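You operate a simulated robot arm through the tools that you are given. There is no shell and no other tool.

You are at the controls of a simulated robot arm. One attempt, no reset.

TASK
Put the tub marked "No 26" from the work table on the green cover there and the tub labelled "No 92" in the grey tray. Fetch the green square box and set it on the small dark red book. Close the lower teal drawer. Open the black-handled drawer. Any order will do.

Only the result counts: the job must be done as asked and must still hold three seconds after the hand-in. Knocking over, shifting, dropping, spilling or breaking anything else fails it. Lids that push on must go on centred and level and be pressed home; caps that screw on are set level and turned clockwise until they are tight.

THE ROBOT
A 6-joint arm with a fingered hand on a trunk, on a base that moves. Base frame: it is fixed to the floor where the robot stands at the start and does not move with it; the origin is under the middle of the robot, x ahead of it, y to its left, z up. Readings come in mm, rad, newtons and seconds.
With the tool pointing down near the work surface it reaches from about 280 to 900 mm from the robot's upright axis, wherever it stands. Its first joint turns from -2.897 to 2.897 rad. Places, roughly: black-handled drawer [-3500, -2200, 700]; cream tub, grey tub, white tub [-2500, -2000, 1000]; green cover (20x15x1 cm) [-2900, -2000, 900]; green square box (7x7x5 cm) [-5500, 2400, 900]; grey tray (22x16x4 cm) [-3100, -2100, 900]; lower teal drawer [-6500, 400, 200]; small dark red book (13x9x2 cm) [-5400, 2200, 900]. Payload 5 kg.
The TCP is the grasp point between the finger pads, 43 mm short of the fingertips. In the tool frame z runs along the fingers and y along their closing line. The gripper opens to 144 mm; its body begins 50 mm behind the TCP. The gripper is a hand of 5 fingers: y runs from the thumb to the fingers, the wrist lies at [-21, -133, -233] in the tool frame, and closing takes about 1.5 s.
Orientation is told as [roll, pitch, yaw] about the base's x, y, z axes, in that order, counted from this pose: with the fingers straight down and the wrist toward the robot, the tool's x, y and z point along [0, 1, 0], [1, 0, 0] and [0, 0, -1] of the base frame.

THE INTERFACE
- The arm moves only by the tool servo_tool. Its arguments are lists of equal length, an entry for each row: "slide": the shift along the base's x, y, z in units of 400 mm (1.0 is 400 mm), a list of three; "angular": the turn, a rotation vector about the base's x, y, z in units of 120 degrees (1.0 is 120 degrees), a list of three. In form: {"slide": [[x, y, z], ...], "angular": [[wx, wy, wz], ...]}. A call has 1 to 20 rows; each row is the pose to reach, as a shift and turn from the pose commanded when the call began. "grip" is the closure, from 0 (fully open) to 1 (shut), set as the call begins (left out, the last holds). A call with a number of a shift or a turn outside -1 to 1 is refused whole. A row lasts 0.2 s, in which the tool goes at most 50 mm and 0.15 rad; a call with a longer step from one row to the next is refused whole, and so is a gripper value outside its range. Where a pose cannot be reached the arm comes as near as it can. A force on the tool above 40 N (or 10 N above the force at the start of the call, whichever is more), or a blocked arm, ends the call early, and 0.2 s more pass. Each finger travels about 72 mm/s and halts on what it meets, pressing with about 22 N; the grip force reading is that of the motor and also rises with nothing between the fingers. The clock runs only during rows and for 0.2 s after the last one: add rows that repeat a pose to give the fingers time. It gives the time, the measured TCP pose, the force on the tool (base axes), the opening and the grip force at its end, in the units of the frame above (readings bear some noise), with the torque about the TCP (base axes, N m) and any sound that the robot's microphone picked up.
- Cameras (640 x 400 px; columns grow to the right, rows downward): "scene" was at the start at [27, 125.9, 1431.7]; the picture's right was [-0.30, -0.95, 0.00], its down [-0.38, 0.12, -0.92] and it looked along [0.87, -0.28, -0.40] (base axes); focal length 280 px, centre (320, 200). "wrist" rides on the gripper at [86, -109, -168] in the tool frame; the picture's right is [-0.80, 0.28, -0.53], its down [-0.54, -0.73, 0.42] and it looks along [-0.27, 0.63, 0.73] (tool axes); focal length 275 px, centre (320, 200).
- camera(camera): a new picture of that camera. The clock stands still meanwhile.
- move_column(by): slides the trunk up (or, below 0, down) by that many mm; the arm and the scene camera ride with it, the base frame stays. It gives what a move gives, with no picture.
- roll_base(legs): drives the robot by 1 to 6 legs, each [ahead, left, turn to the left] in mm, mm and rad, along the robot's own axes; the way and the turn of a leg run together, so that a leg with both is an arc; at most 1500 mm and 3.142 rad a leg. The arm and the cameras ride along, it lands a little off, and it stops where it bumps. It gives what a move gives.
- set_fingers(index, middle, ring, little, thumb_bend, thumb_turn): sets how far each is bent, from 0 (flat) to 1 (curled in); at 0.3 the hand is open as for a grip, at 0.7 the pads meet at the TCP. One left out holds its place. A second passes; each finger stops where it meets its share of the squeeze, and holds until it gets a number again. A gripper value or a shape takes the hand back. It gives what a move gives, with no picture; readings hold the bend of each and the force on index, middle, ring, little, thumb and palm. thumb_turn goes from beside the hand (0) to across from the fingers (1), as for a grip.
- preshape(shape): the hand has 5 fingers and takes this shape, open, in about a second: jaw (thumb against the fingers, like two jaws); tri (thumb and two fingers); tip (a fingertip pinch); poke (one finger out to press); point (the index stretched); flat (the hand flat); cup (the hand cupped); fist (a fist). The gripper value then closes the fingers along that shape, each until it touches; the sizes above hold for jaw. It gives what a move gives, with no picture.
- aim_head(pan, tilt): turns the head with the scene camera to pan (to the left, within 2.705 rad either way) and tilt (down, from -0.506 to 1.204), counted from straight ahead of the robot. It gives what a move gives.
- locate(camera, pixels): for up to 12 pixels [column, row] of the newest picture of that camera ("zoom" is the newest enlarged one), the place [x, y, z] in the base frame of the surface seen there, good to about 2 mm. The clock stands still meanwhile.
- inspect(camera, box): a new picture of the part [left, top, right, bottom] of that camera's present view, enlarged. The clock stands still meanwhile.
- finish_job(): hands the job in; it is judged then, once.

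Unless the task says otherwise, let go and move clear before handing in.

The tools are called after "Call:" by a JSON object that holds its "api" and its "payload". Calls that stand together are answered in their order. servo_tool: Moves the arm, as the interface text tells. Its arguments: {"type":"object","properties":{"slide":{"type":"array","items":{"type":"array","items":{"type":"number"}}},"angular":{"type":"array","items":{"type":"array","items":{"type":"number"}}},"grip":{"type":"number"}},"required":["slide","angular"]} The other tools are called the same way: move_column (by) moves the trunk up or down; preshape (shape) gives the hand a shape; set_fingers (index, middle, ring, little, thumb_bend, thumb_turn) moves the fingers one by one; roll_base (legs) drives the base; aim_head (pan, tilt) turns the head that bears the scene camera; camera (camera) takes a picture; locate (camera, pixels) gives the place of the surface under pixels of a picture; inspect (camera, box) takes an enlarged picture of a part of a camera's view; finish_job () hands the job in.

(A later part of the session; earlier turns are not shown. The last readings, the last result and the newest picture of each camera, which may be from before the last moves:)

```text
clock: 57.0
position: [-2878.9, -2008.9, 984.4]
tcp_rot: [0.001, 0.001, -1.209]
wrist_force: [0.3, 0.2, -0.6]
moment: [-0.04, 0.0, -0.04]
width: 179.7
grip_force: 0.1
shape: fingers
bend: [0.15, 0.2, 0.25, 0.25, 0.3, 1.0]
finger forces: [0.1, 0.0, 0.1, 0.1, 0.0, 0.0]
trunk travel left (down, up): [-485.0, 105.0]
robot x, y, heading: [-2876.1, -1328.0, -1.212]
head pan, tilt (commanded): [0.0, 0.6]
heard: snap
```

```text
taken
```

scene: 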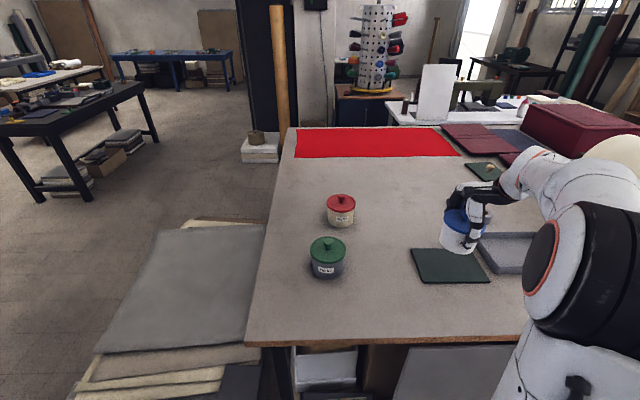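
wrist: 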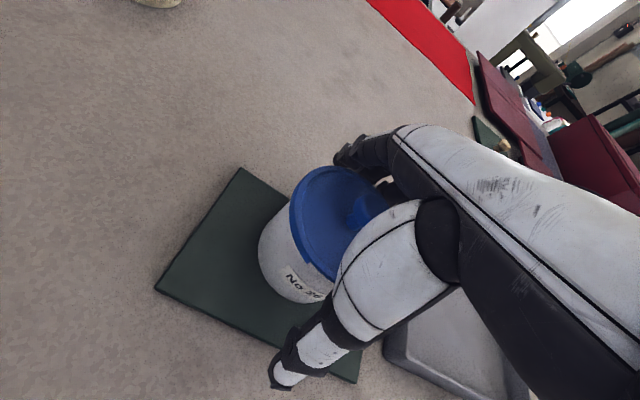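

Another "snap" was heard, and the lid looks different at (330,210). I'll inspect the lid closely.

Call:
{"api": "inspect", "payload": {"camera": "wrist", "box": [230, 140, 410, 320]}}

Call:
{"api": "locate", "payload": {"camera": "wrist", "pixels": [[300, 220], [320, 185], [340, 180], [330, 220], [330, 255], [320, 270], [345, 235], [365, 195], [290, 230], [275, 240], [290, 270], [310, 290]]}}

Call:
{"api": "inspect", "payload": {"camera": "scene", "box": [420, 200, 500, 290]}}

```text
2.22 times, centred on (320, 230) of wrist
```

zoom: 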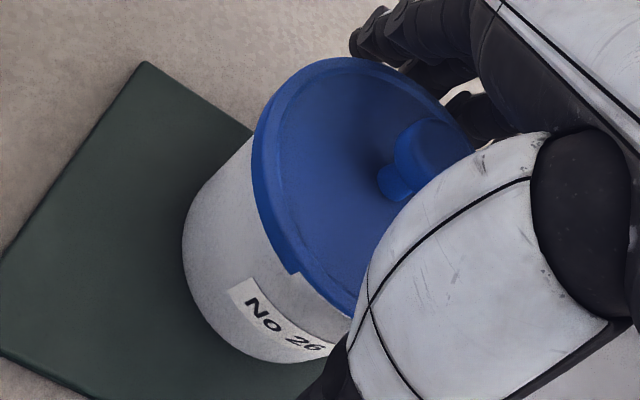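

```text
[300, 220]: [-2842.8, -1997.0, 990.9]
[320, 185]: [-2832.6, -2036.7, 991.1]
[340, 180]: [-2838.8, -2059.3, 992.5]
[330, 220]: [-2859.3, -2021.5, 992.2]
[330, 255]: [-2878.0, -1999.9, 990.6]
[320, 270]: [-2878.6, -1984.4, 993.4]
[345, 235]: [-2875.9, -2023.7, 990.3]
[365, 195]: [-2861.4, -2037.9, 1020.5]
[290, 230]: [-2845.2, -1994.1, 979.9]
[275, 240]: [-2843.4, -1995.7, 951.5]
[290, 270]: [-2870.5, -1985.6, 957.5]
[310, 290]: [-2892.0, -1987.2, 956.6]
```

```text
4.44 times, centred on (460, 245) of scene
```

zoom: 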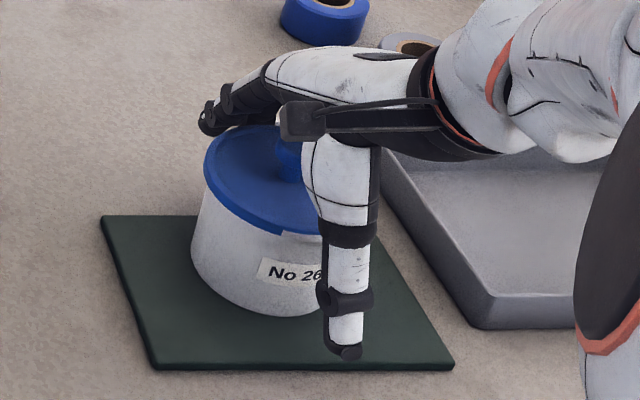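

The lid rim seems to vanish at about (295,275) of the wrist zoom: the lid looks shifted toward the far side on the tub. I'll lift the hand straight up to see it clearly.

Call:
{"api": "servo_tool", "payload": {"slide": [[0, 0, 0.02], [0, 0, 0.06], [0, 0, 0.13], [0, 0, 0.22], [0, 0, 0.3], [0, 0, 0.38], [0, 0, 0.38]], "angular": [[0, 0, 0], [0, 0, 0], [0, 0, 0], [0, 0, 0], [0, 0, 0], [0, 0, 0], [0, 0, 0]]}}

Call:
{"api": "camera", "payload": {"camera": "wrist"}}

Call:
{"api": "inspect", "payload": {"camera": "scene", "box": [400, 190, 500, 290]}}

```text
clock: 58.6
position: [-2877.8, -2007.5, 1138.3]
tcp_rot: [0.0, -0.001, -1.208]
wrist_force: [0.0, -0.4, 0.3]
moment: [-0.01, 0.01, -0.02]
width: 179.9
grip_force: 0.0
shape: fingers
bend: [0.15, 0.2, 0.25, 0.25, 0.3, 1.0]
finger forces: [0.0, 0.1, 0.0, 0.0, 0.1, 0.0]
trunk travel left (down, up): [-485.0, 105.0]
robot x, y, heading: [-2880.4, -1326.9, -1.202]
head pan, tilt (commanded): [0.0, 0.6]
```

```text
taken
```

wrist: 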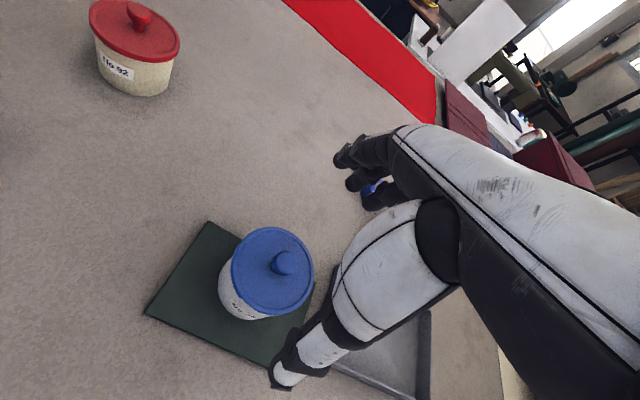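

```text
4.00 times, centred on (450, 240) of scene
```

zoom: 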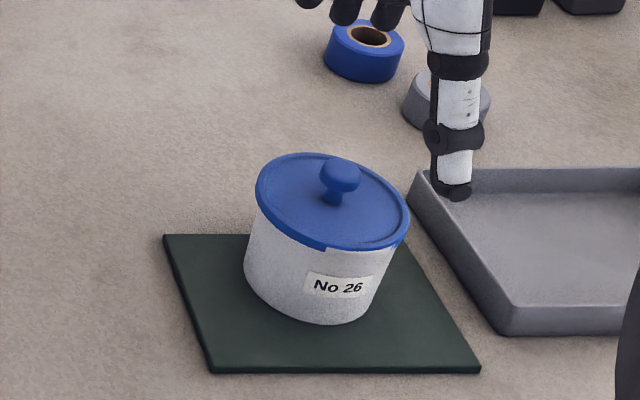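

The lid on No 26 is shifted off centre: the rim is missing on the near-right at (345,250). I'll measure lid and body carefully to correct it.

Call:
{"api": "inspect", "payload": {"camera": "scene", "box": [455, 222, 509, 276]}}

Call:
{"api": "inspect", "payload": {"camera": "wrist", "box": [200, 210, 330, 340]}}

Call:
{"api": "locate", "payload": {"camera": "zoom", "pixels": [[280, 70], [240, 110], [250, 160], [320, 230], [380, 220], [300, 120], [330, 60], [420, 120], [420, 180], [320, 160], [290, 200], [400, 240]]}}

```text
7.41 times, centred on (482, 249) of scene
```

zoom: 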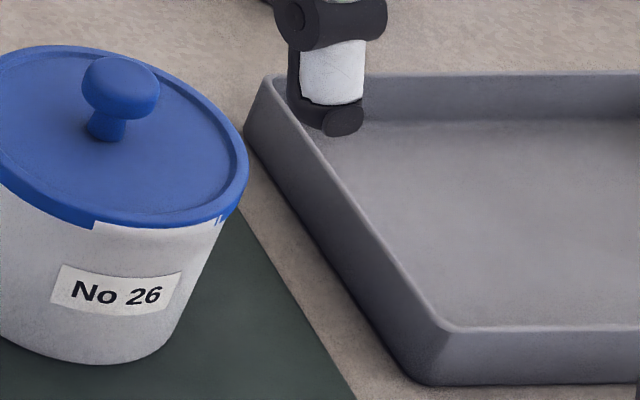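

```text
3.08 times, centred on (265, 275) of wrist
```

zoom: 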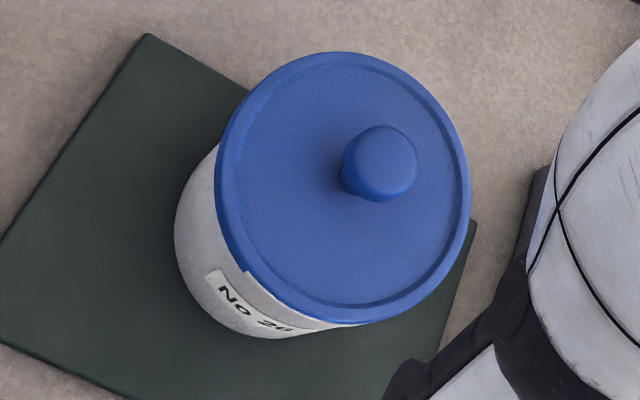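

```text
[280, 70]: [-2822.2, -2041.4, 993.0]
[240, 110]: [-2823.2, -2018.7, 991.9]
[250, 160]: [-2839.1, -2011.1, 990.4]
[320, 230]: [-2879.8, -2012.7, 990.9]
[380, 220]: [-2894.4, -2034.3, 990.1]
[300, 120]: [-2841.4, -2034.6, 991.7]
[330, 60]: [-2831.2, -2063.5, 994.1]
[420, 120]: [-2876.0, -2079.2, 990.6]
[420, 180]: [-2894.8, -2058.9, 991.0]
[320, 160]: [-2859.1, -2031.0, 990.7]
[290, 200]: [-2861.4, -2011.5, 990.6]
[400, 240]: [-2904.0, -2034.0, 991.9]
```

The lid is level at z≈991 but displaced sideways. I'll fit circles to its rim and to the tub body from the wrist zoom.

Call:
{"api": "locate", "payload": {"camera": "zoom", "pixels": [[222, 190], [250, 105], [335, 58], [425, 98], [464, 190], [438, 265], [345, 314], [245, 255], [378, 155], [378, 140], [395, 170], [360, 160]]}}

Call:
{"api": "locate", "payload": {"camera": "zoom", "pixels": [[180, 240], [190, 270], [210, 300], [240, 325], [270, 333], [200, 190], [205, 240], [225, 265], [255, 300], [285, 320], [300, 333], [190, 210]]}}

```text
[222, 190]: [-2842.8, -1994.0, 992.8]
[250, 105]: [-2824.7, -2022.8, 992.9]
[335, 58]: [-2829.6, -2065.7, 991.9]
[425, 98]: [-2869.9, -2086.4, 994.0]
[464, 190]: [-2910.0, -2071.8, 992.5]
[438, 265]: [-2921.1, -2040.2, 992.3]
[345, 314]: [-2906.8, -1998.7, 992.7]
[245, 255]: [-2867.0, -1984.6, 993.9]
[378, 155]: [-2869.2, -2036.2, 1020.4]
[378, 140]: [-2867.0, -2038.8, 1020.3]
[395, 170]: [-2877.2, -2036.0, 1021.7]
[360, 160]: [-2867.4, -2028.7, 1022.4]
```

```text
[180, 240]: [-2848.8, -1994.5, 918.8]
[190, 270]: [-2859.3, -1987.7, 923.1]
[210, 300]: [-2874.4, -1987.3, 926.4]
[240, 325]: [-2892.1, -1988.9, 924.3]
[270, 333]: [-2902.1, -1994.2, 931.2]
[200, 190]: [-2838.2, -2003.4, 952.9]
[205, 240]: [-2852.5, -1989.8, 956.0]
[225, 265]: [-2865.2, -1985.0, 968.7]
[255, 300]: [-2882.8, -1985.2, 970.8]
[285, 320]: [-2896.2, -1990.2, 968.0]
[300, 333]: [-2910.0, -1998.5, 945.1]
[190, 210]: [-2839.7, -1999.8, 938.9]
```

Lid centre is about (-2871.5,-2033) while the body centre is about (-2876,-2031): the lid sits ~5 mm off towards the far-left. I'll need to re-seat it by its knob, so I'll try the fingertip pinch shape up here first and see where the tips meet.

Call:
{"api": "preshape", "payload": {"shape": "tip"}}

Call:
{"api": "camera", "payload": {"camera": "wrist"}}

Call:
{"api": "servo_tool", "payload": {"slide": [[0, 0, 0.05], [0, 0, 0.05], [0, 0, 0.05], [0, 0, 0.05], [0, 0, 0.05], [0, 0, 0.05], [0, 0, 0.05], [0, 0, 0.05]], "angular": [[0, 0, 0], [0, 0, 0], [0, 0, 0], [0, 0, 0], [0, 0, 0], [0, 0, 0], [0, 0, 0], [0, 0, 0]], "grip": 1.0}}

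Call:
{"api": "camera", "payload": {"camera": "wrist"}}

```text
clock: 59.5
position: [-2878.5, -2008.1, 1137.9]
tcp_rot: [-0.001, -0.001, -1.209]
wrist_force: [0.2, -0.1, 0.7]
moment: [-0.02, -0.01, -0.01]
width: 143.8
grip_force: 0.1
shape: tip
bend: [0.3, 0.98, 0.99, 0.99, 0.3, 0.98]
finger forces: [0.0, 0.1, 0.0, 0.0, 0.0, 0.0]
trunk travel left (down, up): [-485.0, 105.0]
robot x, y, heading: [-2880.7, -1325.8, -1.21]
head pan, tilt (commanded): [0.0, 0.6]
```

```text
taken
```

wrist: 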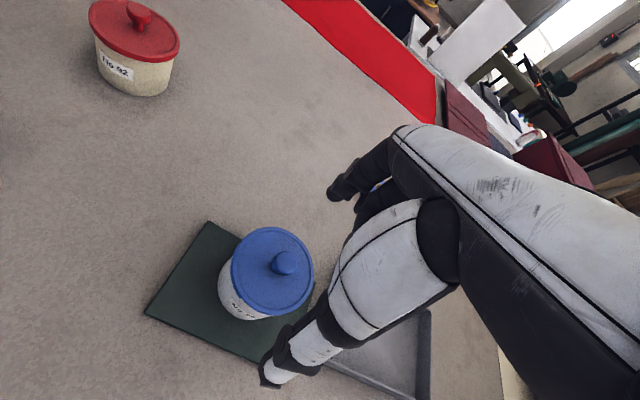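

```text
clock: 61.3
position: [-2876.5, -2008.7, 1157.1]
tcp_rot: [0.002, -0.001, -1.208]
wrist_force: [-0.1, -0.1, -0.5]
moment: [-0.01, 0.02, 0.01]
width: 0.1
grip_force: 22.4
shape: tip
bend: [0.7, 1.0, 1.0, 1.0, 0.6, 1.0]
finger forces: [0.0, 0.1, 0.1, 0.1, 0.0, 0.0]
trunk travel left (down, up): [-485.0, 105.0]
robot x, y, heading: [-2873.1, -1327.6, -1.2]
head pan, tilt (commanded): [0.0, 0.6]
```

```text
taken
```

wrist: 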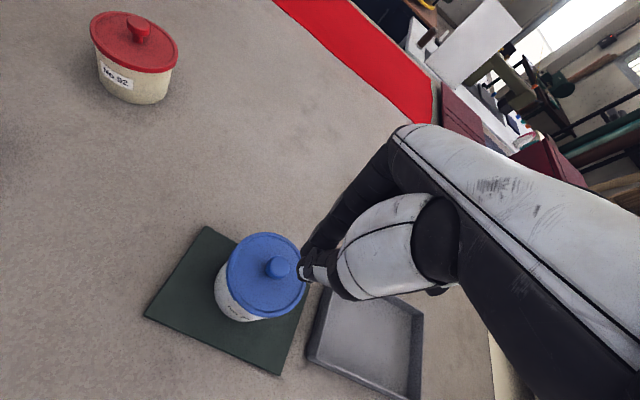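

The index and thumb tips meet around (305,270) in the wrist picture. I'll zoom in and locate that point relative to the TCP.

Call:
{"api": "inspect", "payload": {"camera": "wrist", "box": [270, 190, 400, 310]}}

Call:
{"api": "locate", "payload": {"camera": "zoom", "pixels": [[175, 265], [175, 280], [190, 240], [210, 200], [215, 280], [250, 300], [165, 290], [250, 180], [200, 270], [225, 240], [290, 220], [300, 330]]}}

```text
3.33 times, centred on (335, 250) of wrist
```

zoom: 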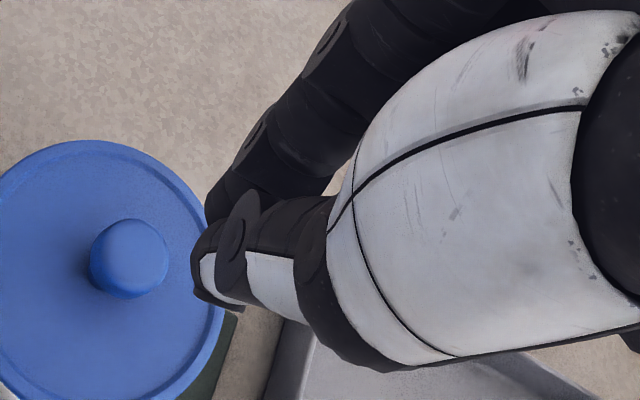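

```text
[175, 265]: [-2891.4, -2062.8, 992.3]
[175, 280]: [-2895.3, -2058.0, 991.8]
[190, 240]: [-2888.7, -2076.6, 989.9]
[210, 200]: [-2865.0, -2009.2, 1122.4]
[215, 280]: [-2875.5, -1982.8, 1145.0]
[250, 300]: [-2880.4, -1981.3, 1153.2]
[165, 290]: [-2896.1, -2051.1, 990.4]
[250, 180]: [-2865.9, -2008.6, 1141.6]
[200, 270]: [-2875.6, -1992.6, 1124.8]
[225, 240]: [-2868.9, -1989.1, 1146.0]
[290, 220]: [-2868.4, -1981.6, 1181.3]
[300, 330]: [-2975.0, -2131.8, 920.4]
```

The pinch meets right at the TCP line with tips ~42 mm below it. I'll open partway, centre over the blue knob (-2871.5,-2033.5), and go down so the tips straddle the knob head (z 1009–1021) just above the lid.

Call:
{"api": "servo_tool", "payload": {"slide": [[0.0125, -0.06, 0], [0.0125, -0.062, 0], [0.0125, -0.062, 0], [0.0125, -0.062, 0], [0.0125, -0.062, -0.08], [0.0125, -0.062, -0.16], [0.0125, -0.062, -0.23], [0.0125, -0.062, -0.27], [0.0125, -0.062, -0.27]], "angular": [[0, 0, 0], [0, 0, 0], [0, 0, 0], [0, 0, 0], [0, 0, 0], [0, 0, 0], [0, 0, 0], [0, 0, 0], [0, 0, 0]], "grip": 0.5}}

Call:
{"api": "camera", "payload": {"camera": "wrist"}}

Call:
{"api": "inspect", "payload": {"camera": "scene", "box": [400, 160, 510, 290]}}

```text
clock: 63.3
position: [-2872.6, -2033.1, 1049.0]
tcp_rot: [-0.002, 0.0, -1.208]
wrist_force: [-0.1, -0.4, 0.5]
moment: [0.01, 0.01, -0.03]
width: 71.6
grip_force: 0.0
shape: tip
bend: [0.73, 0.98, 0.99, 0.99, 0.7, 1.0]
finger forces: [0.0, 0.0, 0.0, 0.0, 0.0, 0.1]
trunk travel left (down, up): [-485.0, 105.0]
robot x, y, heading: [-2879.7, -1327.9, -1.208]
head pan, tilt (commanded): [0.0, 0.6]
```

```text
taken
```

wrist: 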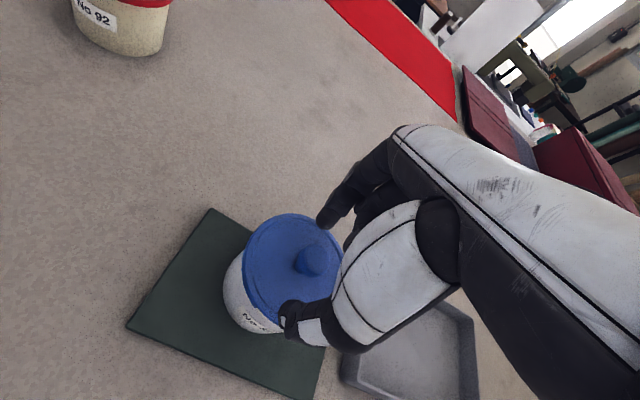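

```text
3.08 times, centred on (455, 225) of scene
```

zoom: 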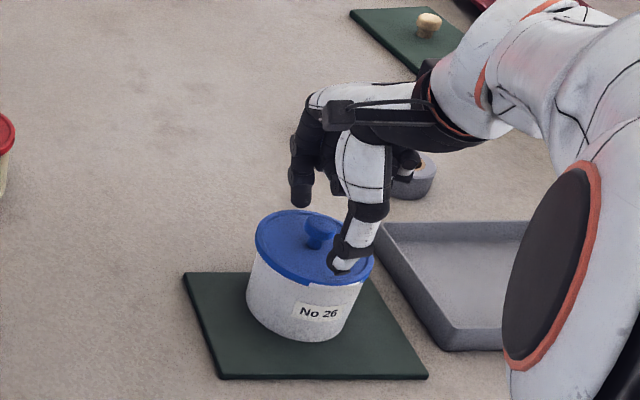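

The pinch straddles the knob. Checking the tips' heights over the lid before going lower.

Call:
{"api": "inspect", "payload": {"camera": "wrist", "box": [220, 180, 380, 360]}}

Call:
{"api": "locate", "payload": {"camera": "wrist", "pixels": [[325, 222], [321, 222], [287, 310], [292, 318], [310, 260], [310, 255], [318, 262], [300, 262], [335, 200], [300, 300], [270, 290], [275, 240]]}}

```text
2.22 times, centred on (300, 270) of wrist
```

zoom: 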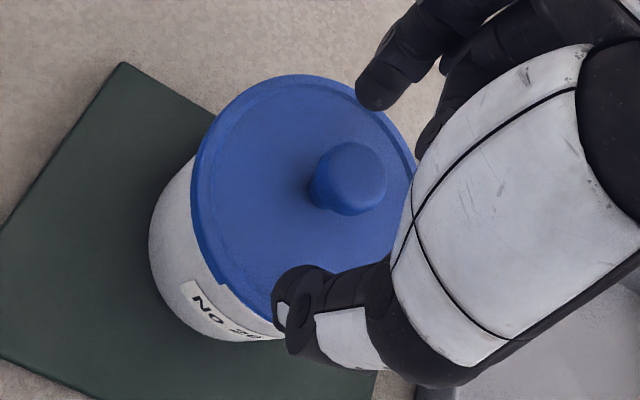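

```text
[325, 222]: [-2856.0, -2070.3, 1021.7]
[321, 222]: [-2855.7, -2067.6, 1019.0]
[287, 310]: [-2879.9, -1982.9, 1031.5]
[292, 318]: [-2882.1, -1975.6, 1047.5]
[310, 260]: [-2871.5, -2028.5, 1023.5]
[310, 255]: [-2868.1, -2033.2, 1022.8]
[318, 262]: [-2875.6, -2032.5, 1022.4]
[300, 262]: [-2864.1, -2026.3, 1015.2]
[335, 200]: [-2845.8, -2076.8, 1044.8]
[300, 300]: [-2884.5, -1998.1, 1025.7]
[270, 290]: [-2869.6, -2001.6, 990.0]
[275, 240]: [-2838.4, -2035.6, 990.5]
```

Index tip is at about z 1018 and thumb around 1026, knob top at 1023. I'll lower another 9 mm and close the pinch on the knob.

Call:
{"api": "servo_tool", "payload": {"slide": [[0, 0, -0.01], [0, 0, -0.0225], [0, 0, -0.0225]], "angular": [[0, 0, 0], [0, 0, 0], [0, 0, 0]]}}

Call:
{"api": "servo_tool", "payload": {"slide": [[0, 0, 0], [0, 0, 0], [0, 0, 0], [0, 0, 0], [0, 0, 0], [0, 0, 0]], "angular": [[0, 0, 0], [0, 0, 0], [0, 0, 0], [0, 0, 0], [0, 0, 0], [0, 0, 0]], "grip": 1.0}}

Call:
{"api": "camera", "payload": {"camera": "wrist"}}

Call:
{"api": "inspect", "payload": {"camera": "scene", "box": [410, 180, 500, 280]}}

```text
clock: 64.1
position: [-2871.5, -2033.4, 1039.3]
tcp_rot: [-0.001, 0.001, -1.208]
wrist_force: [0.2, 0.2, 0.2]
moment: [0.01, 0.01, -0.02]
width: 71.6
grip_force: 0.1
shape: tip
bend: [0.73, 0.98, 0.99, 0.99, 0.7, 1.0]
finger forces: [0.0, 0.1, 0.1, 0.1, 0.0, 0.0]
trunk travel left (down, up): [-485.0, 105.0]
robot x, y, heading: [-2875.1, -1327.8, -1.206]
head pan, tilt (commanded): [0.0, 0.6]
```

```text
clock: 65.5
position: [-2872.8, -2033.7, 1038.9]
tcp_rot: [0.001, 0.003, -1.208]
wrist_force: [0.5, 0.3, -5.7]
moment: [0.0, -0.02, 0.04]
width: 20.2
grip_force: 21.6
shape: tip
bend: [0.72, 1.0, 1.0, 1.0, 0.74, 1.0]
finger forces: [19.5, 0.1, 0.0, 0.1, 18.3, 0.0]
trunk travel left (down, up): [-485.0, 105.0]
robot x, y, heading: [-2879.4, -1328.1, -1.211]
head pan, tilt (commanded): [0.0, 0.6]
```

```text
taken
```

wrist: 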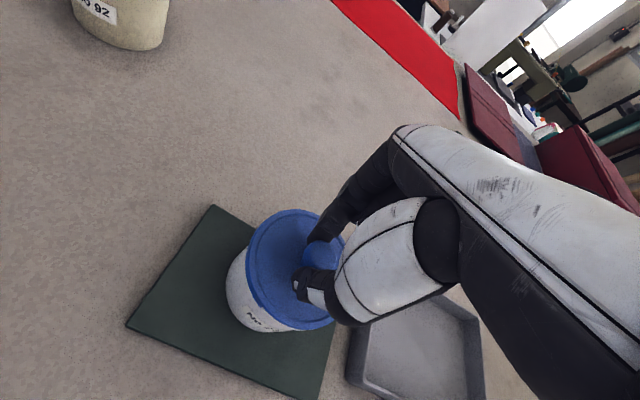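

```text
4.00 times, centred on (455, 230) of scene
```

zoom: 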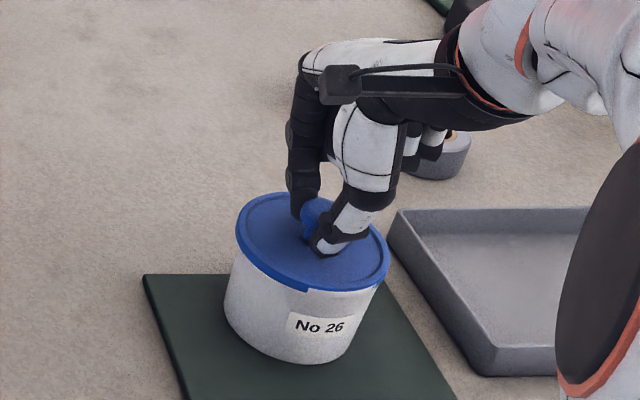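

The pinch holds the knob (19.5/18.3 N) and the tool already feels −5.7 N. I'll raise a few millimetres and see whether the lid or the whole tub comes up.

Call:
{"api": "servo_tool", "payload": {"slide": [[0, 0, 0.01], [0, 0, 0.02], [0, 0, 0.025], [0, 0, 0.025]], "angular": [[0, 0, 0], [0, 0, 0], [0, 0, 0], [0, 0, 0]]}}

Call:
{"api": "inspect", "payload": {"camera": "wrist", "box": [200, 180, 370, 380]}}

Call:
{"api": "inspect", "payload": {"camera": "scene", "box": [410, 180, 500, 280]}}

```text
clock: 66.5
position: [-2874.2, -2033.3, 1050.9]
tcp_rot: [0.0, -0.001, -1.209]
wrist_force: [0.0, -0.1, -5.9]
moment: [0.01, -0.04, 0.02]
width: 20.1
grip_force: 21.7
shape: tip
bend: [0.72, 1.0, 1.0, 1.0, 0.74, 1.0]
finger forces: [19.7, 0.0, 0.0, 0.1, 18.5, 0.1]
trunk travel left (down, up): [-485.0, 105.0]
robot x, y, heading: [-2873.5, -1327.2, -1.203]
head pan, tilt (commanded): [0.0, 0.6]
```

```text
2.00 times, centred on (285, 280) of wrist
```

zoom: 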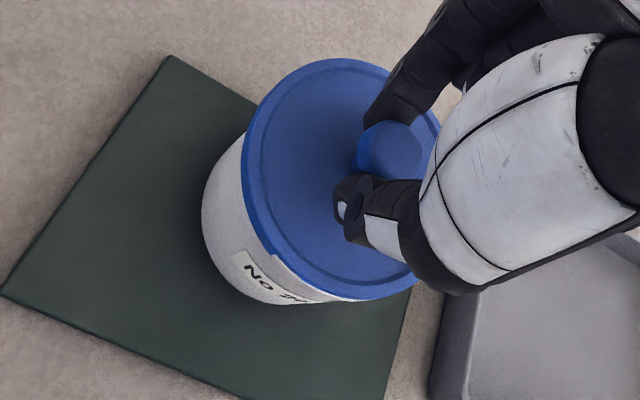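

```text
4.00 times, centred on (455, 230) of scene
```

zoom: 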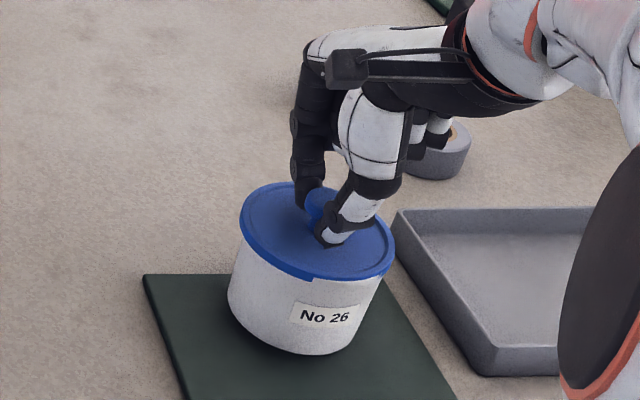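

The whole tub came up by its knob, so the lid is firmly attached, only offset, and the tub had been shoved ~17 mm off centre on release. I'll recentre it on the cover now, then set it down again.

Call:
{"api": "servo_tool", "payload": {"slide": [[-0.008, 0.018, 0], [-0.014, 0.0375, 0], [-0.014, 0.0375, -0.01], [-0.014, 0.0375, -0.02], [-0.014, 0.0375, -0.026], [-0.014, 0.0375, -0.03], [-0.014, 0.0375, -0.03]], "angular": [[0, 0, 0], [0, 0, 0], [0, 0, 0], [0, 0, 0], [0, 0, 0], [0, 0, 0], [0, 0, 0]]}}

Call:
{"api": "inspect", "payload": {"camera": "scene", "box": [410, 180, 500, 280]}}

```text
clock: 68.1
position: [-2878.7, -2020.6, 1045.4]
tcp_rot: [-0.005, -0.012, -1.209]
wrist_force: [1.2, 1.9, 12.3]
moment: [0.29, -0.03, 0.03]
width: 20.9
grip_force: 21.9
shape: tip
bend: [0.72, 1.0, 1.0, 1.0, 0.75, 1.0]
finger forces: [25.5, 0.0, 0.0, 0.0, 31.2, 0.1]
trunk travel left (down, up): [-485.0, 105.0]
robot x, y, heading: [-2875.0, -1326.9, -1.205]
head pan, tilt (commanded): [0.0, 0.6]
heard: snap
stopped in row 7: the force on the tool passed its limit at 41 N (the readings are from after the stop); the commanded pose is now the measured one
```

```text
4.00 times, centred on (455, 230) of scene
```

zoom: 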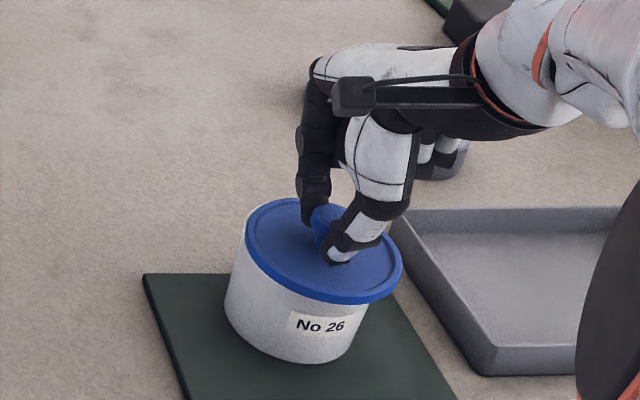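

A snap and a 41 N stop: the lid now looks shifted toward the near side while the tub stayed put, so the lid has come free in my pinch. I'll raise it slightly to see.

Call:
{"api": "servo_tool", "payload": {"slide": [[0, 0, 0.015], [0, 0, 0.035], [0, 0, 0.06], [0, 0, 0.06]], "angular": [[0, 0, 0], [0, 0, 0], [0, 0, 0], [0, 0, 0]]}}

Call:
{"api": "inspect", "payload": {"camera": "wrist", "box": [180, 160, 380, 380]}}

Call:
{"api": "inspect", "payload": {"camera": "scene", "box": [410, 180, 500, 280]}}

```text
clock: 69.1
position: [-2879.6, -2020.7, 1067.1]
tcp_rot: [-0.002, -0.009, -1.21]
wrist_force: [-1.1, 0.2, -1.1]
moment: [-0.03, 0.01, 0.0]
width: 20.8
grip_force: 21.5
shape: tip
bend: [0.72, 1.0, 1.0, 1.0, 0.74, 1.0]
finger forces: [24.4, 0.1, 0.0, 0.1, 21.7, 0.1]
trunk travel left (down, up): [-485.0, 105.0]
robot x, y, heading: [-2875.0, -1326.9, -1.205]
head pan, tilt (commanded): [0.0, 0.6]
```

```text
1.82 times, centred on (280, 270) of wrist
```

zoom: 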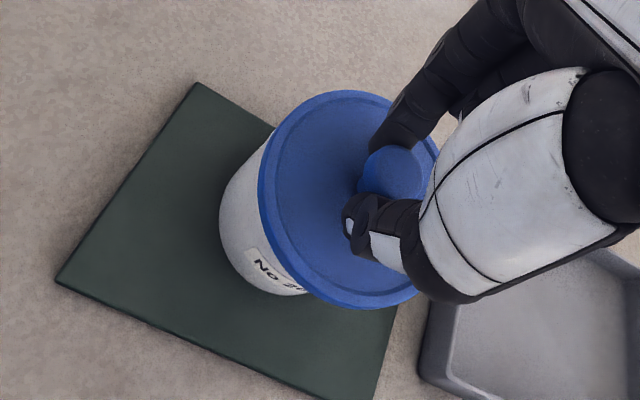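

```text
4.00 times, centred on (455, 230) of scene
```

zoom: 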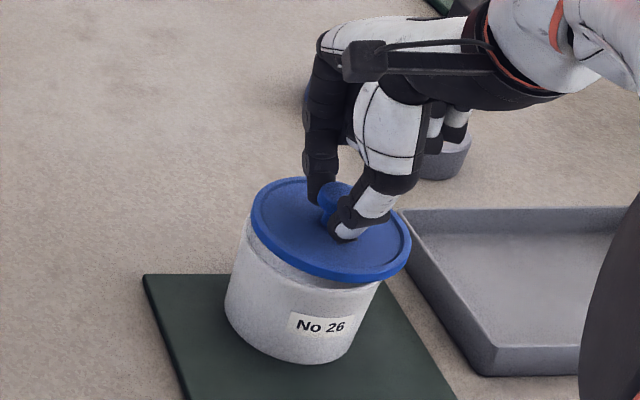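

Only the lid came up, so it is free in my pinch. I'll raise it more to see the open tub and measure its rim centre.

Call:
{"api": "servo_tool", "payload": {"slide": [[0, 0, 0.06], [0, 0, 0.13], [0, 0, 0.2], [0, 0, 0.2]], "angular": [[0, 0, 0], [0, 0, 0], [0, 0, 0], [0, 0, 0]]}}

Call:
{"api": "inspect", "payload": {"camera": "wrist", "box": [160, 160, 380, 380]}}

Call:
{"api": "inspect", "payload": {"camera": "scene", "box": [420, 190, 500, 290]}}

```text
clock: 70.1
position: [-2877.6, -2020.9, 1147.4]
tcp_rot: [-0.002, -0.007, -1.21]
wrist_force: [-0.3, -0.2, -0.5]
moment: [0.01, -0.01, 0.01]
width: 20.8
grip_force: 21.9
shape: tip
bend: [0.72, 1.0, 1.0, 1.0, 0.74, 1.0]
finger forces: [24.5, 0.0, 0.0, 0.1, 21.4, 0.1]
trunk travel left (down, up): [-485.0, 105.0]
robot x, y, heading: [-2876.1, -1327.4, -1.209]
head pan, tilt (commanded): [0.0, 0.6]
```

```text
1.82 times, centred on (270, 270) of wrist
```

zoom: 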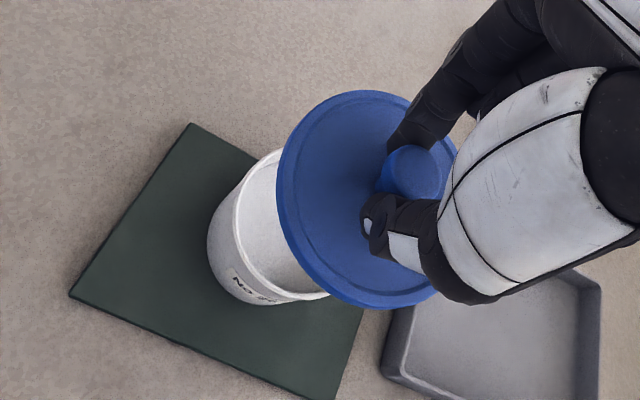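

```text
4.00 times, centred on (460, 240) of scene
```

zoom: 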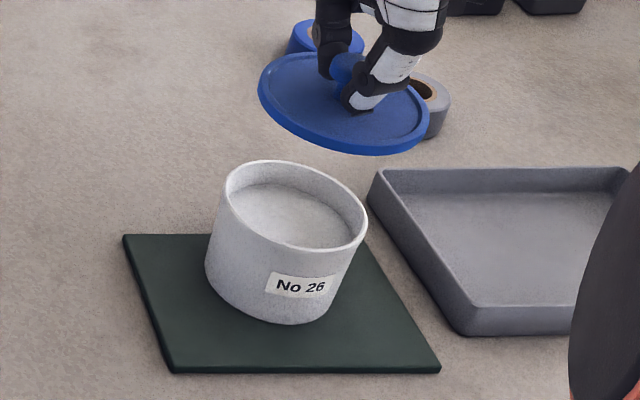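

The tub is upright, empty and intact with its rim clearly visible. Measuring rim and lid in this zoom.

Call:
{"api": "locate", "payload": {"camera": "zoom", "pixels": [[226, 190], [245, 168], [280, 162], [320, 178], [350, 203], [365, 230], [345, 247], [305, 248], [262, 235], [235, 213]]}}

Call:
{"api": "locate", "payload": {"camera": "zoom", "pixels": [[262, 80], [290, 58], [425, 125], [380, 146], [300, 125], [270, 100], [320, 52], [345, 65], [300, 90], [370, 125], [410, 90], [405, 145]]}}

Call:
{"api": "locate", "payload": {"camera": "zoom", "pixels": [[126, 238], [175, 368], [436, 366], [130, 240], [180, 365], [430, 362], [205, 238], [150, 300], [300, 366], [210, 290], [260, 318], [320, 310]]}}

```text
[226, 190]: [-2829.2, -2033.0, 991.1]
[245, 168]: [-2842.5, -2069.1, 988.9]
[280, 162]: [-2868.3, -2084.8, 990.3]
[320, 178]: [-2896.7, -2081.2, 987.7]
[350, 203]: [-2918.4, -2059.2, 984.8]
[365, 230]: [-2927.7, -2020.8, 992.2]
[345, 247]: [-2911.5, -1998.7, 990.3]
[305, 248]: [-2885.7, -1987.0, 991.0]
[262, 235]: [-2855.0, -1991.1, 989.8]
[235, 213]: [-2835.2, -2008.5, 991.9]
```

```text
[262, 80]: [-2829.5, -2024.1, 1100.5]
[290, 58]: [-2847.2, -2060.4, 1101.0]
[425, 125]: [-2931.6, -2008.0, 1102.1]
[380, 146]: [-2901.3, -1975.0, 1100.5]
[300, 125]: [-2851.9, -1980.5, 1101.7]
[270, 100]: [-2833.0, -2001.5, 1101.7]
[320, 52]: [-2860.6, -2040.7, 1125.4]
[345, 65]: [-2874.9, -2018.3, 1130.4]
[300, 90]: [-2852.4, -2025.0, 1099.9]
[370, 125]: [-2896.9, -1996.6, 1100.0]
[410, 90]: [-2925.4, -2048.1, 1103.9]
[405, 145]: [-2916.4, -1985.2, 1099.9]
```

```text
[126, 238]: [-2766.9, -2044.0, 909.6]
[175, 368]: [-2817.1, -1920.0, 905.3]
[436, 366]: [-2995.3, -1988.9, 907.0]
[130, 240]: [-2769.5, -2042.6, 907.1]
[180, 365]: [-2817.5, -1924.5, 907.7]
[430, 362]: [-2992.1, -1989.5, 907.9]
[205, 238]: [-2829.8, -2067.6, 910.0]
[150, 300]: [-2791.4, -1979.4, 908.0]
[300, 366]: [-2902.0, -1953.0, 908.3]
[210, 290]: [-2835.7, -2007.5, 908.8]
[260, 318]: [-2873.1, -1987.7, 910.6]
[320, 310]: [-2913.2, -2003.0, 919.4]
```

Rim fit: tub centre (-2879,-2035.5), lid centre (-2881,-2022), lid level. I'll shift the lid by (2,-13.5) mm to line it up and lower to just above the rim.

Call:
{"api": "servo_tool", "payload": {"slide": [[0.0025, -0.015, 0], [0.005, -0.034, 0], [0.005, -0.034, 0], [0.005, -0.034, -0.06], [0.005, -0.034, -0.13], [0.005, -0.034, -0.19], [0.005, -0.034, -0.22], [0.005, -0.034, -0.22]], "angular": [[0, 0, 0], [0, 0, 0], [0, 0, 0], [0, 0, 0], [0, 0, 0], [0, 0, 0], [0, 0, 0], [0, 0, 0]]}}

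Call:
{"api": "inspect", "payload": {"camera": "wrist", "box": [180, 160, 380, 360]}}

Call:
{"api": "inspect", "payload": {"camera": "scene", "box": [420, 190, 500, 290]}}

```text
clock: 71.9
position: [-2878.6, -2034.7, 1058.0]
tcp_rot: [-0.004, -0.006, -1.21]
wrist_force: [-0.2, -0.7, -0.9]
moment: [0.01, -0.01, 0.0]
width: 20.8
grip_force: 22.0
shape: tip
bend: [0.72, 1.0, 1.0, 1.0, 0.74, 1.0]
finger forces: [24.7, 0.0, 0.0, 0.0, 21.2, 0.0]
trunk travel left (down, up): [-485.0, 105.0]
robot x, y, heading: [-2877.1, -1328.8, -1.207]
head pan, tilt (commanded): [0.0, 0.6]
```

```text
2.00 times, centred on (280, 260) of wrist
```

zoom: 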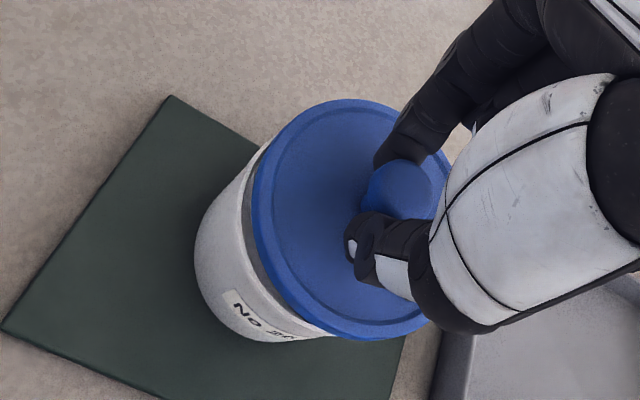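

```text
4.00 times, centred on (460, 240) of scene
```

zoom: 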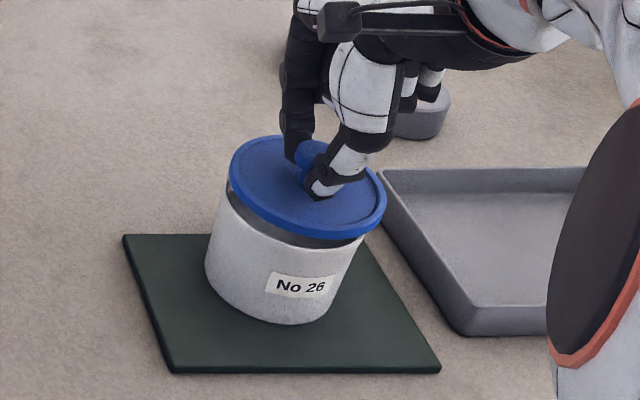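

The lid hovers ~19 mm above. I'll verify its centre against the tub rim by locating rim points again.

Call:
{"api": "locate", "payload": {"camera": "zoom", "pixels": [[234, 160], [260, 140], [290, 138], [383, 190], [380, 215], [350, 234], [300, 228], [265, 213], [240, 190], [372, 170], [330, 236], [245, 150]]}}

Call:
{"api": "locate", "payload": {"camera": "zoom", "pixels": [[230, 200], [245, 215], [262, 228], [285, 238], [310, 245], [340, 245], [358, 240], [206, 262], [215, 285], [250, 313], [290, 323], [322, 315]]}}

```text
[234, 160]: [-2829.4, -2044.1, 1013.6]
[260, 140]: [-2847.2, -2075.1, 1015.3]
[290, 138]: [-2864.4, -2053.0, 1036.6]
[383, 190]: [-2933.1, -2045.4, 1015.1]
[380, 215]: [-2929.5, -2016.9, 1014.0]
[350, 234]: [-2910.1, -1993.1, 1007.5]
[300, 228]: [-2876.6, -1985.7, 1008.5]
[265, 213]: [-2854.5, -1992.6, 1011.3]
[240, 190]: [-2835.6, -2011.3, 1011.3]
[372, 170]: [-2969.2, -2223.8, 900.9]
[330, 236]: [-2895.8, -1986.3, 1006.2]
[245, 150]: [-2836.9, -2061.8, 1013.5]
```

```text
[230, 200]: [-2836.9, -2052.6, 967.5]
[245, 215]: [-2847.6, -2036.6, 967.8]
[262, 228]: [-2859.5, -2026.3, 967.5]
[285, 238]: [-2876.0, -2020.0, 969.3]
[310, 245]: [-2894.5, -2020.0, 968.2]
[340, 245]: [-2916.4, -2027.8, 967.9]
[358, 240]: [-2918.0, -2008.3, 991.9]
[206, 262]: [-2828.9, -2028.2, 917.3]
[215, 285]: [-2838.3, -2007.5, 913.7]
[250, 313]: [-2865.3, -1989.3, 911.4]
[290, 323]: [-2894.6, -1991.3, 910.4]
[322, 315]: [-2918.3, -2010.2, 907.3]
```

Lid centre (-2881,-2036) vs tub (-2878.5,-2035.5): shift +2.3 mm in x, then lower slowly and press, listening for the snap.

Call:
{"api": "servo_tool", "payload": {"slide": [[0.006, 0.001, 0], [0.006, 0.001, -0.012], [0.006, 0.001, -0.024], [0.006, 0.001, -0.032], [0.006, 0.001, -0.038], [0.006, 0.001, -0.042], [0.006, 0.001, -0.042]], "angular": [[0, 0, 0], [0, 0, 0], [0, 0, 0], [0, 0, 0], [0, 0, 0], [0, 0, 0], [0, 0, 0]]}}

Call:
{"api": "inspect", "payload": {"camera": "scene", "box": [420, 190, 500, 290]}}

```text
clock: 73.5
position: [-2874.0, -2033.3, 1041.8]
tcp_rot: [-0.001, -0.007, -1.209]
wrist_force: [-1.4, 0.7, 0.0]
moment: [0.02, 0.0, 0.01]
width: 20.6
grip_force: 22.1
shape: tip
bend: [0.72, 1.0, 1.0, 1.0, 0.74, 1.0]
finger forces: [24.9, 0.0, 0.0, 0.1, 21.2, 0.0]
trunk travel left (down, up): [-485.0, 105.0]
robot x, y, heading: [-2872.4, -1328.3, -1.209]
head pan, tilt (commanded): [0.0, 0.6]
```

```text
4.00 times, centred on (460, 240) of scene
```

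zoom: 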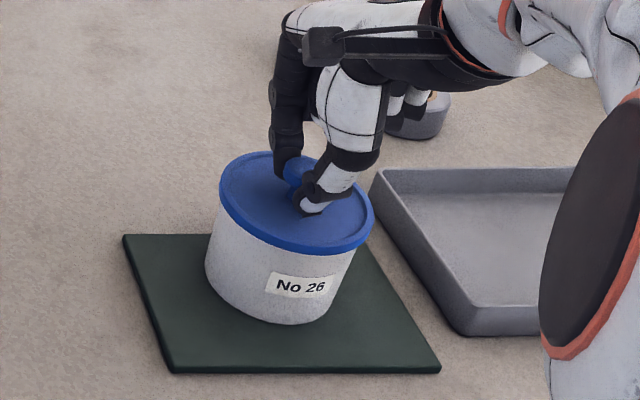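

The lid now sits around the rim with no force yet. Pressing down gently in small steps.

Call:
{"api": "servo_tool", "payload": {"slide": [[0, 0, -0.003], [0, 0, -0.006], [0, 0, -0.009], [0, 0, -0.012], [0, 0, -0.012]], "angular": [[0, 0, 0], [0, 0, 0], [0, 0, 0], [0, 0, 0], [0, 0, 0]]}}

Call:
{"api": "inspect", "payload": {"camera": "scene", "box": [420, 190, 500, 290]}}

```text
clock: 74.7
position: [-2875.4, -2032.5, 1036.9]
tcp_rot: [-0.003, -0.01, -1.21]
wrist_force: [-1.2, -0.8, 15.7]
moment: [0.21, 0.04, -0.02]
width: 21.1
grip_force: 22.0
shape: tip
bend: [0.72, 1.0, 1.0, 1.0, 0.75, 1.0]
finger forces: [29.1, 0.0, 0.0, 0.0, 31.6, 0.0]
trunk travel left (down, up): [-485.0, 105.0]
robot x, y, heading: [-2874.9, -1326.8, -1.21]
head pan, tilt (commanded): [0.0, 0.6]
```

```text
4.00 times, centred on (460, 240) of scene
```

zoom: 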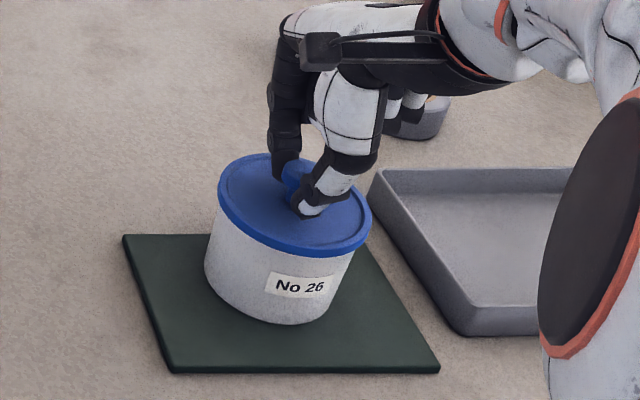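

15.7 N of reaction with no snap yet and the lid looks seated all round. Pressing a little harder.

Call:
{"api": "servo_tool", "payload": {"slide": [[0, 0, -0.002], [0, 0, -0.004], [0, 0, -0.006], [0, 0, -0.006]], "angular": [[0, 0, 0], [0, 0, 0], [0, 0, 0], [0, 0, 0]]}}

Call:
{"api": "inspect", "payload": {"camera": "scene", "box": [420, 190, 500, 290]}}

Call:
{"api": "inspect", "payload": {"camera": "wrist", "box": [180, 160, 380, 360]}}

```text
clock: 75.7
position: [-2874.4, -2032.8, 1038.3]
tcp_rot: [-0.006, -0.015, -1.211]
wrist_force: [-1.9, 0.0, 34.8]
moment: [0.41, 0.03, -0.01]
width: 21.1
grip_force: 22.5
shape: tip
bend: [0.72, 1.0, 1.0, 1.0, 0.75, 1.0]
finger forces: [36.7, 0.0, 0.1, 0.1, 43.6, 0.0]
trunk travel left (down, up): [-485.0, 105.0]
robot x, y, heading: [-2876.8, -1325.1, -1.208]
head pan, tilt (commanded): [0.0, 0.6]
```

```text
4.00 times, centred on (460, 240) of scene
```

zoom: 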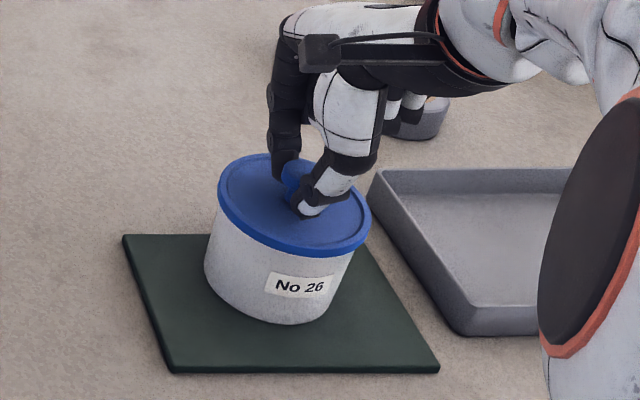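

```text
2.00 times, centred on (280, 260) of wrist
```

zoom: 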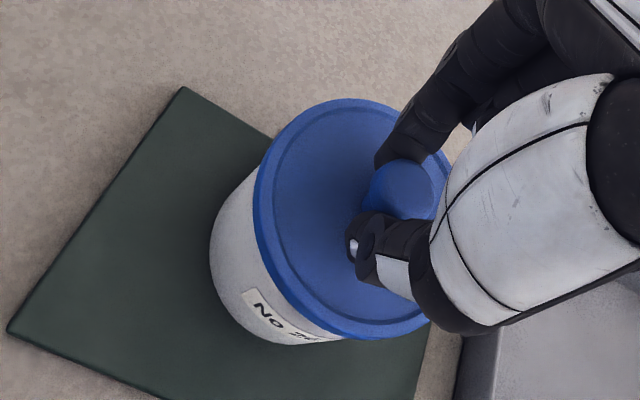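

34.8 N without a snap. I'll check the lid's height and centring relative to the tub wall.

Call:
{"api": "locate", "payload": {"camera": "zoom", "pixels": [[270, 200], [300, 260], [330, 300], [300, 140], [360, 130], [380, 320], [262, 230], [330, 160], [235, 270], [260, 310], [300, 335], [225, 230]]}}

Call:
{"api": "inspect", "payload": {"camera": "scene", "box": [460, 220, 520, 265]}}

Call:
{"api": "inspect", "payload": {"camera": "scene", "box": [436, 210, 484, 250]}}

```text
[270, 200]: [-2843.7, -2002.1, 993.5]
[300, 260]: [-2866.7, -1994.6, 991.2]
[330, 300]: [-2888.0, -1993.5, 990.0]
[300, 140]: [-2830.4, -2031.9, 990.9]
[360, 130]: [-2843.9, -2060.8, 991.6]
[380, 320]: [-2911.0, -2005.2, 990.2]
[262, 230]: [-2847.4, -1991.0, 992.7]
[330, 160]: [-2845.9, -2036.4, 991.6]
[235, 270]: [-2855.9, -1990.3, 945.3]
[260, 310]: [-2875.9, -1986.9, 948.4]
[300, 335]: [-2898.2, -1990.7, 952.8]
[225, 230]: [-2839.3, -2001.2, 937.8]
```

```text
8.89 times, centred on (490, 242) of scene
```

zoom: 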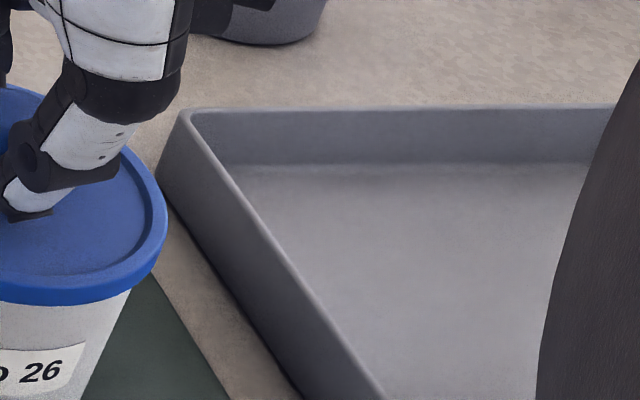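

```text
10.00 times, centred on (460, 230) of scene
```

zoom: 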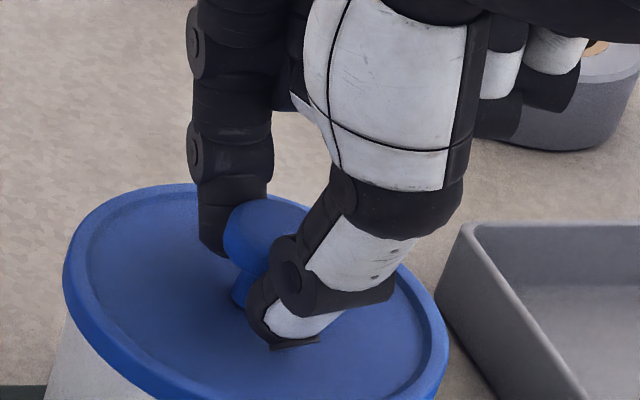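

The lid is centred and at its seated height (plate z 990–991.6). I'll test whether it is latched by lifting the knob a few millimetres.

Call:
{"api": "servo_tool", "payload": {"slide": [[0, 0, 0.006], [0, 0, 0.012], [0, 0, 0.018], [0, 0, 0.024], [0, 0, 0.024]], "angular": [[0, 0, 0], [0, 0, 0], [0, 0, 0], [0, 0, 0], [0, 0, 0]]}}

Call:
{"api": "inspect", "payload": {"camera": "scene", "box": [420, 190, 500, 290]}}

```text
clock: 76.9
position: [-2875.4, -2034.9, 1041.2]
tcp_rot: [-0.003, -0.004, -1.208]
wrist_force: [0.8, -0.4, -5.9]
moment: [-0.01, -0.02, 0.0]
width: 21.3
grip_force: 22.5
shape: tip
bend: [0.72, 1.0, 1.0, 1.0, 0.75, 1.0]
finger forces: [24.3, 0.0, 0.1, 0.1, 21.1, 0.0]
trunk travel left (down, up): [-485.0, 105.0]
robot x, y, heading: [-2880.9, -1327.7, -1.207]
head pan, tilt (commanded): [0.0, 0.6]
heard: snap
```

```text
4.00 times, centred on (460, 240) of scene
```

zoom: 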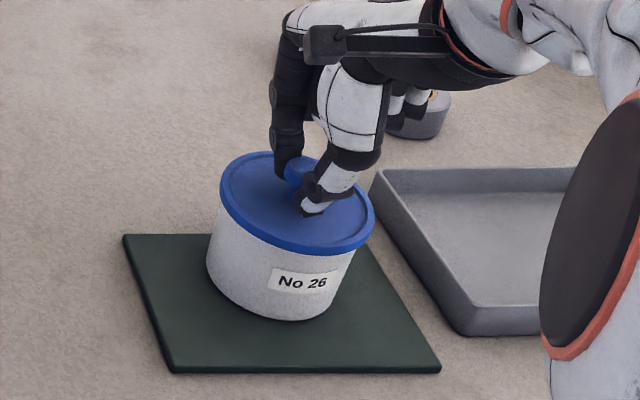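

The snap came as the load reversed, and the tub now hangs from the knob (−5.9 N) with the lid centred: latched. I'll lift a little more and shift it slowly (−5.5,+19) mm to the cover's centre.

Call:
{"api": "servo_tool", "payload": {"slide": [[0, 0, 0.006], [0, 0, 0.012], [0, 0, 0.016], [0, 0, 0.016]], "angular": [[0, 0, 0], [0, 0, 0], [0, 0, 0], [0, 0, 0]]}}

Call:
{"api": "servo_tool", "payload": {"slide": [[-0.001, 0.004, 0], [-0.003, 0.009, 0], [-0.005, 0.015, 0], [-0.007, 0.022, 0], [-0.009, 0.03, 0], [-0.011, 0.037, 0], [-0.0125, 0.043, 0], [-0.0135, 0.047, 0], [-0.0135, 0.048, 0], [-0.0135, 0.048, 0]], "angular": [[0, 0, 0], [0, 0, 0], [0, 0, 0], [0, 0, 0], [0, 0, 0], [0, 0, 0], [0, 0, 0], [0, 0, 0], [0, 0, 0], [0, 0, 0]]}}

Call:
{"api": "inspect", "payload": {"camera": "scene", "box": [420, 190, 500, 290]}}

```text
clock: 77.9
position: [-2874.4, -2033.9, 1049.2]
tcp_rot: [-0.002, -0.008, -1.209]
wrist_force: [0.1, -0.2, -5.7]
moment: [0.01, -0.01, 0.01]
width: 21.0
grip_force: 22.2
shape: tip
bend: [0.72, 1.0, 1.0, 1.0, 0.75, 1.0]
finger forces: [24.3, 0.0, 0.1, 0.1, 21.1, 0.0]
trunk travel left (down, up): [-485.0, 105.0]
robot x, y, heading: [-2876.5, -1329.1, -1.21]
head pan, tilt (commanded): [0.0, 0.6]
```

```text
clock: 80.1
position: [-2880.5, -2015.4, 1049.9]
tcp_rot: [-0.002, -0.006, -1.211]
wrist_force: [0.2, -0.2, -5.8]
moment: [0.03, -0.01, 0.01]
width: 21.4
grip_force: 21.8
shape: tip
bend: [0.72, 1.0, 1.0, 1.0, 0.75, 1.0]
finger forces: [24.4, 0.0, 0.1, 0.1, 21.0, 0.1]
trunk travel left (down, up): [-485.0, 105.0]
robot x, y, heading: [-2877.3, -1326.6, -1.206]
head pan, tilt (commanded): [0.0, 0.6]
```

```text
4.00 times, centred on (460, 240) of scene
```

zoom: 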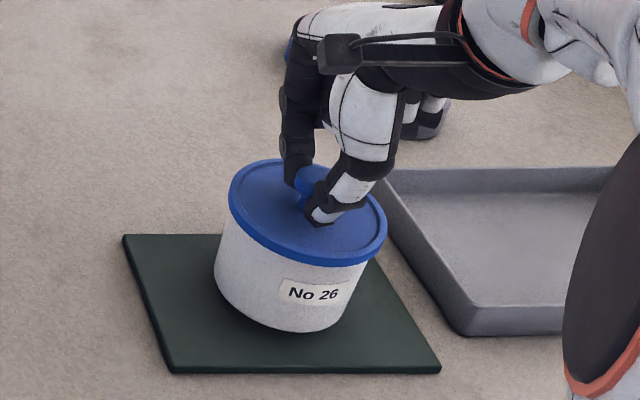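

The tub followed and the lid is centred. Lowering slowly onto the cover until the weight is taken.

Call:
{"api": "servo_tool", "payload": {"slide": [[0, 0, -0.005], [0, 0, -0.01], [0, 0, -0.015], [0, 0, -0.02], [0, 0, -0.024], [0, 0, -0.027], [0, 0, -0.027]], "angular": [[0, 0, 0], [0, 0, 0], [0, 0, 0], [0, 0, 0], [0, 0, 0], [0, 0, 0], [0, 0, 0]]}}

```text
clock: 81.7
position: [-2879.5, -2015.8, 1038.8]
tcp_rot: [-0.003, -0.008, -1.211]
wrist_force: [-0.7, -0.7, -0.9]
moment: [0.08, 0.01, -0.04]
width: 21.1
grip_force: 21.9
shape: tip
bend: [0.72, 1.0, 1.0, 1.0, 0.75, 1.0]
finger forces: [26.1, 0.0, 0.0, 0.1, 23.5, 0.1]
trunk travel left (down, up): [-485.0, 105.0]
robot x, y, heading: [-2878.9, -1329.1, -1.206]
head pan, tilt (commanded): [0.0, 0.6]
```

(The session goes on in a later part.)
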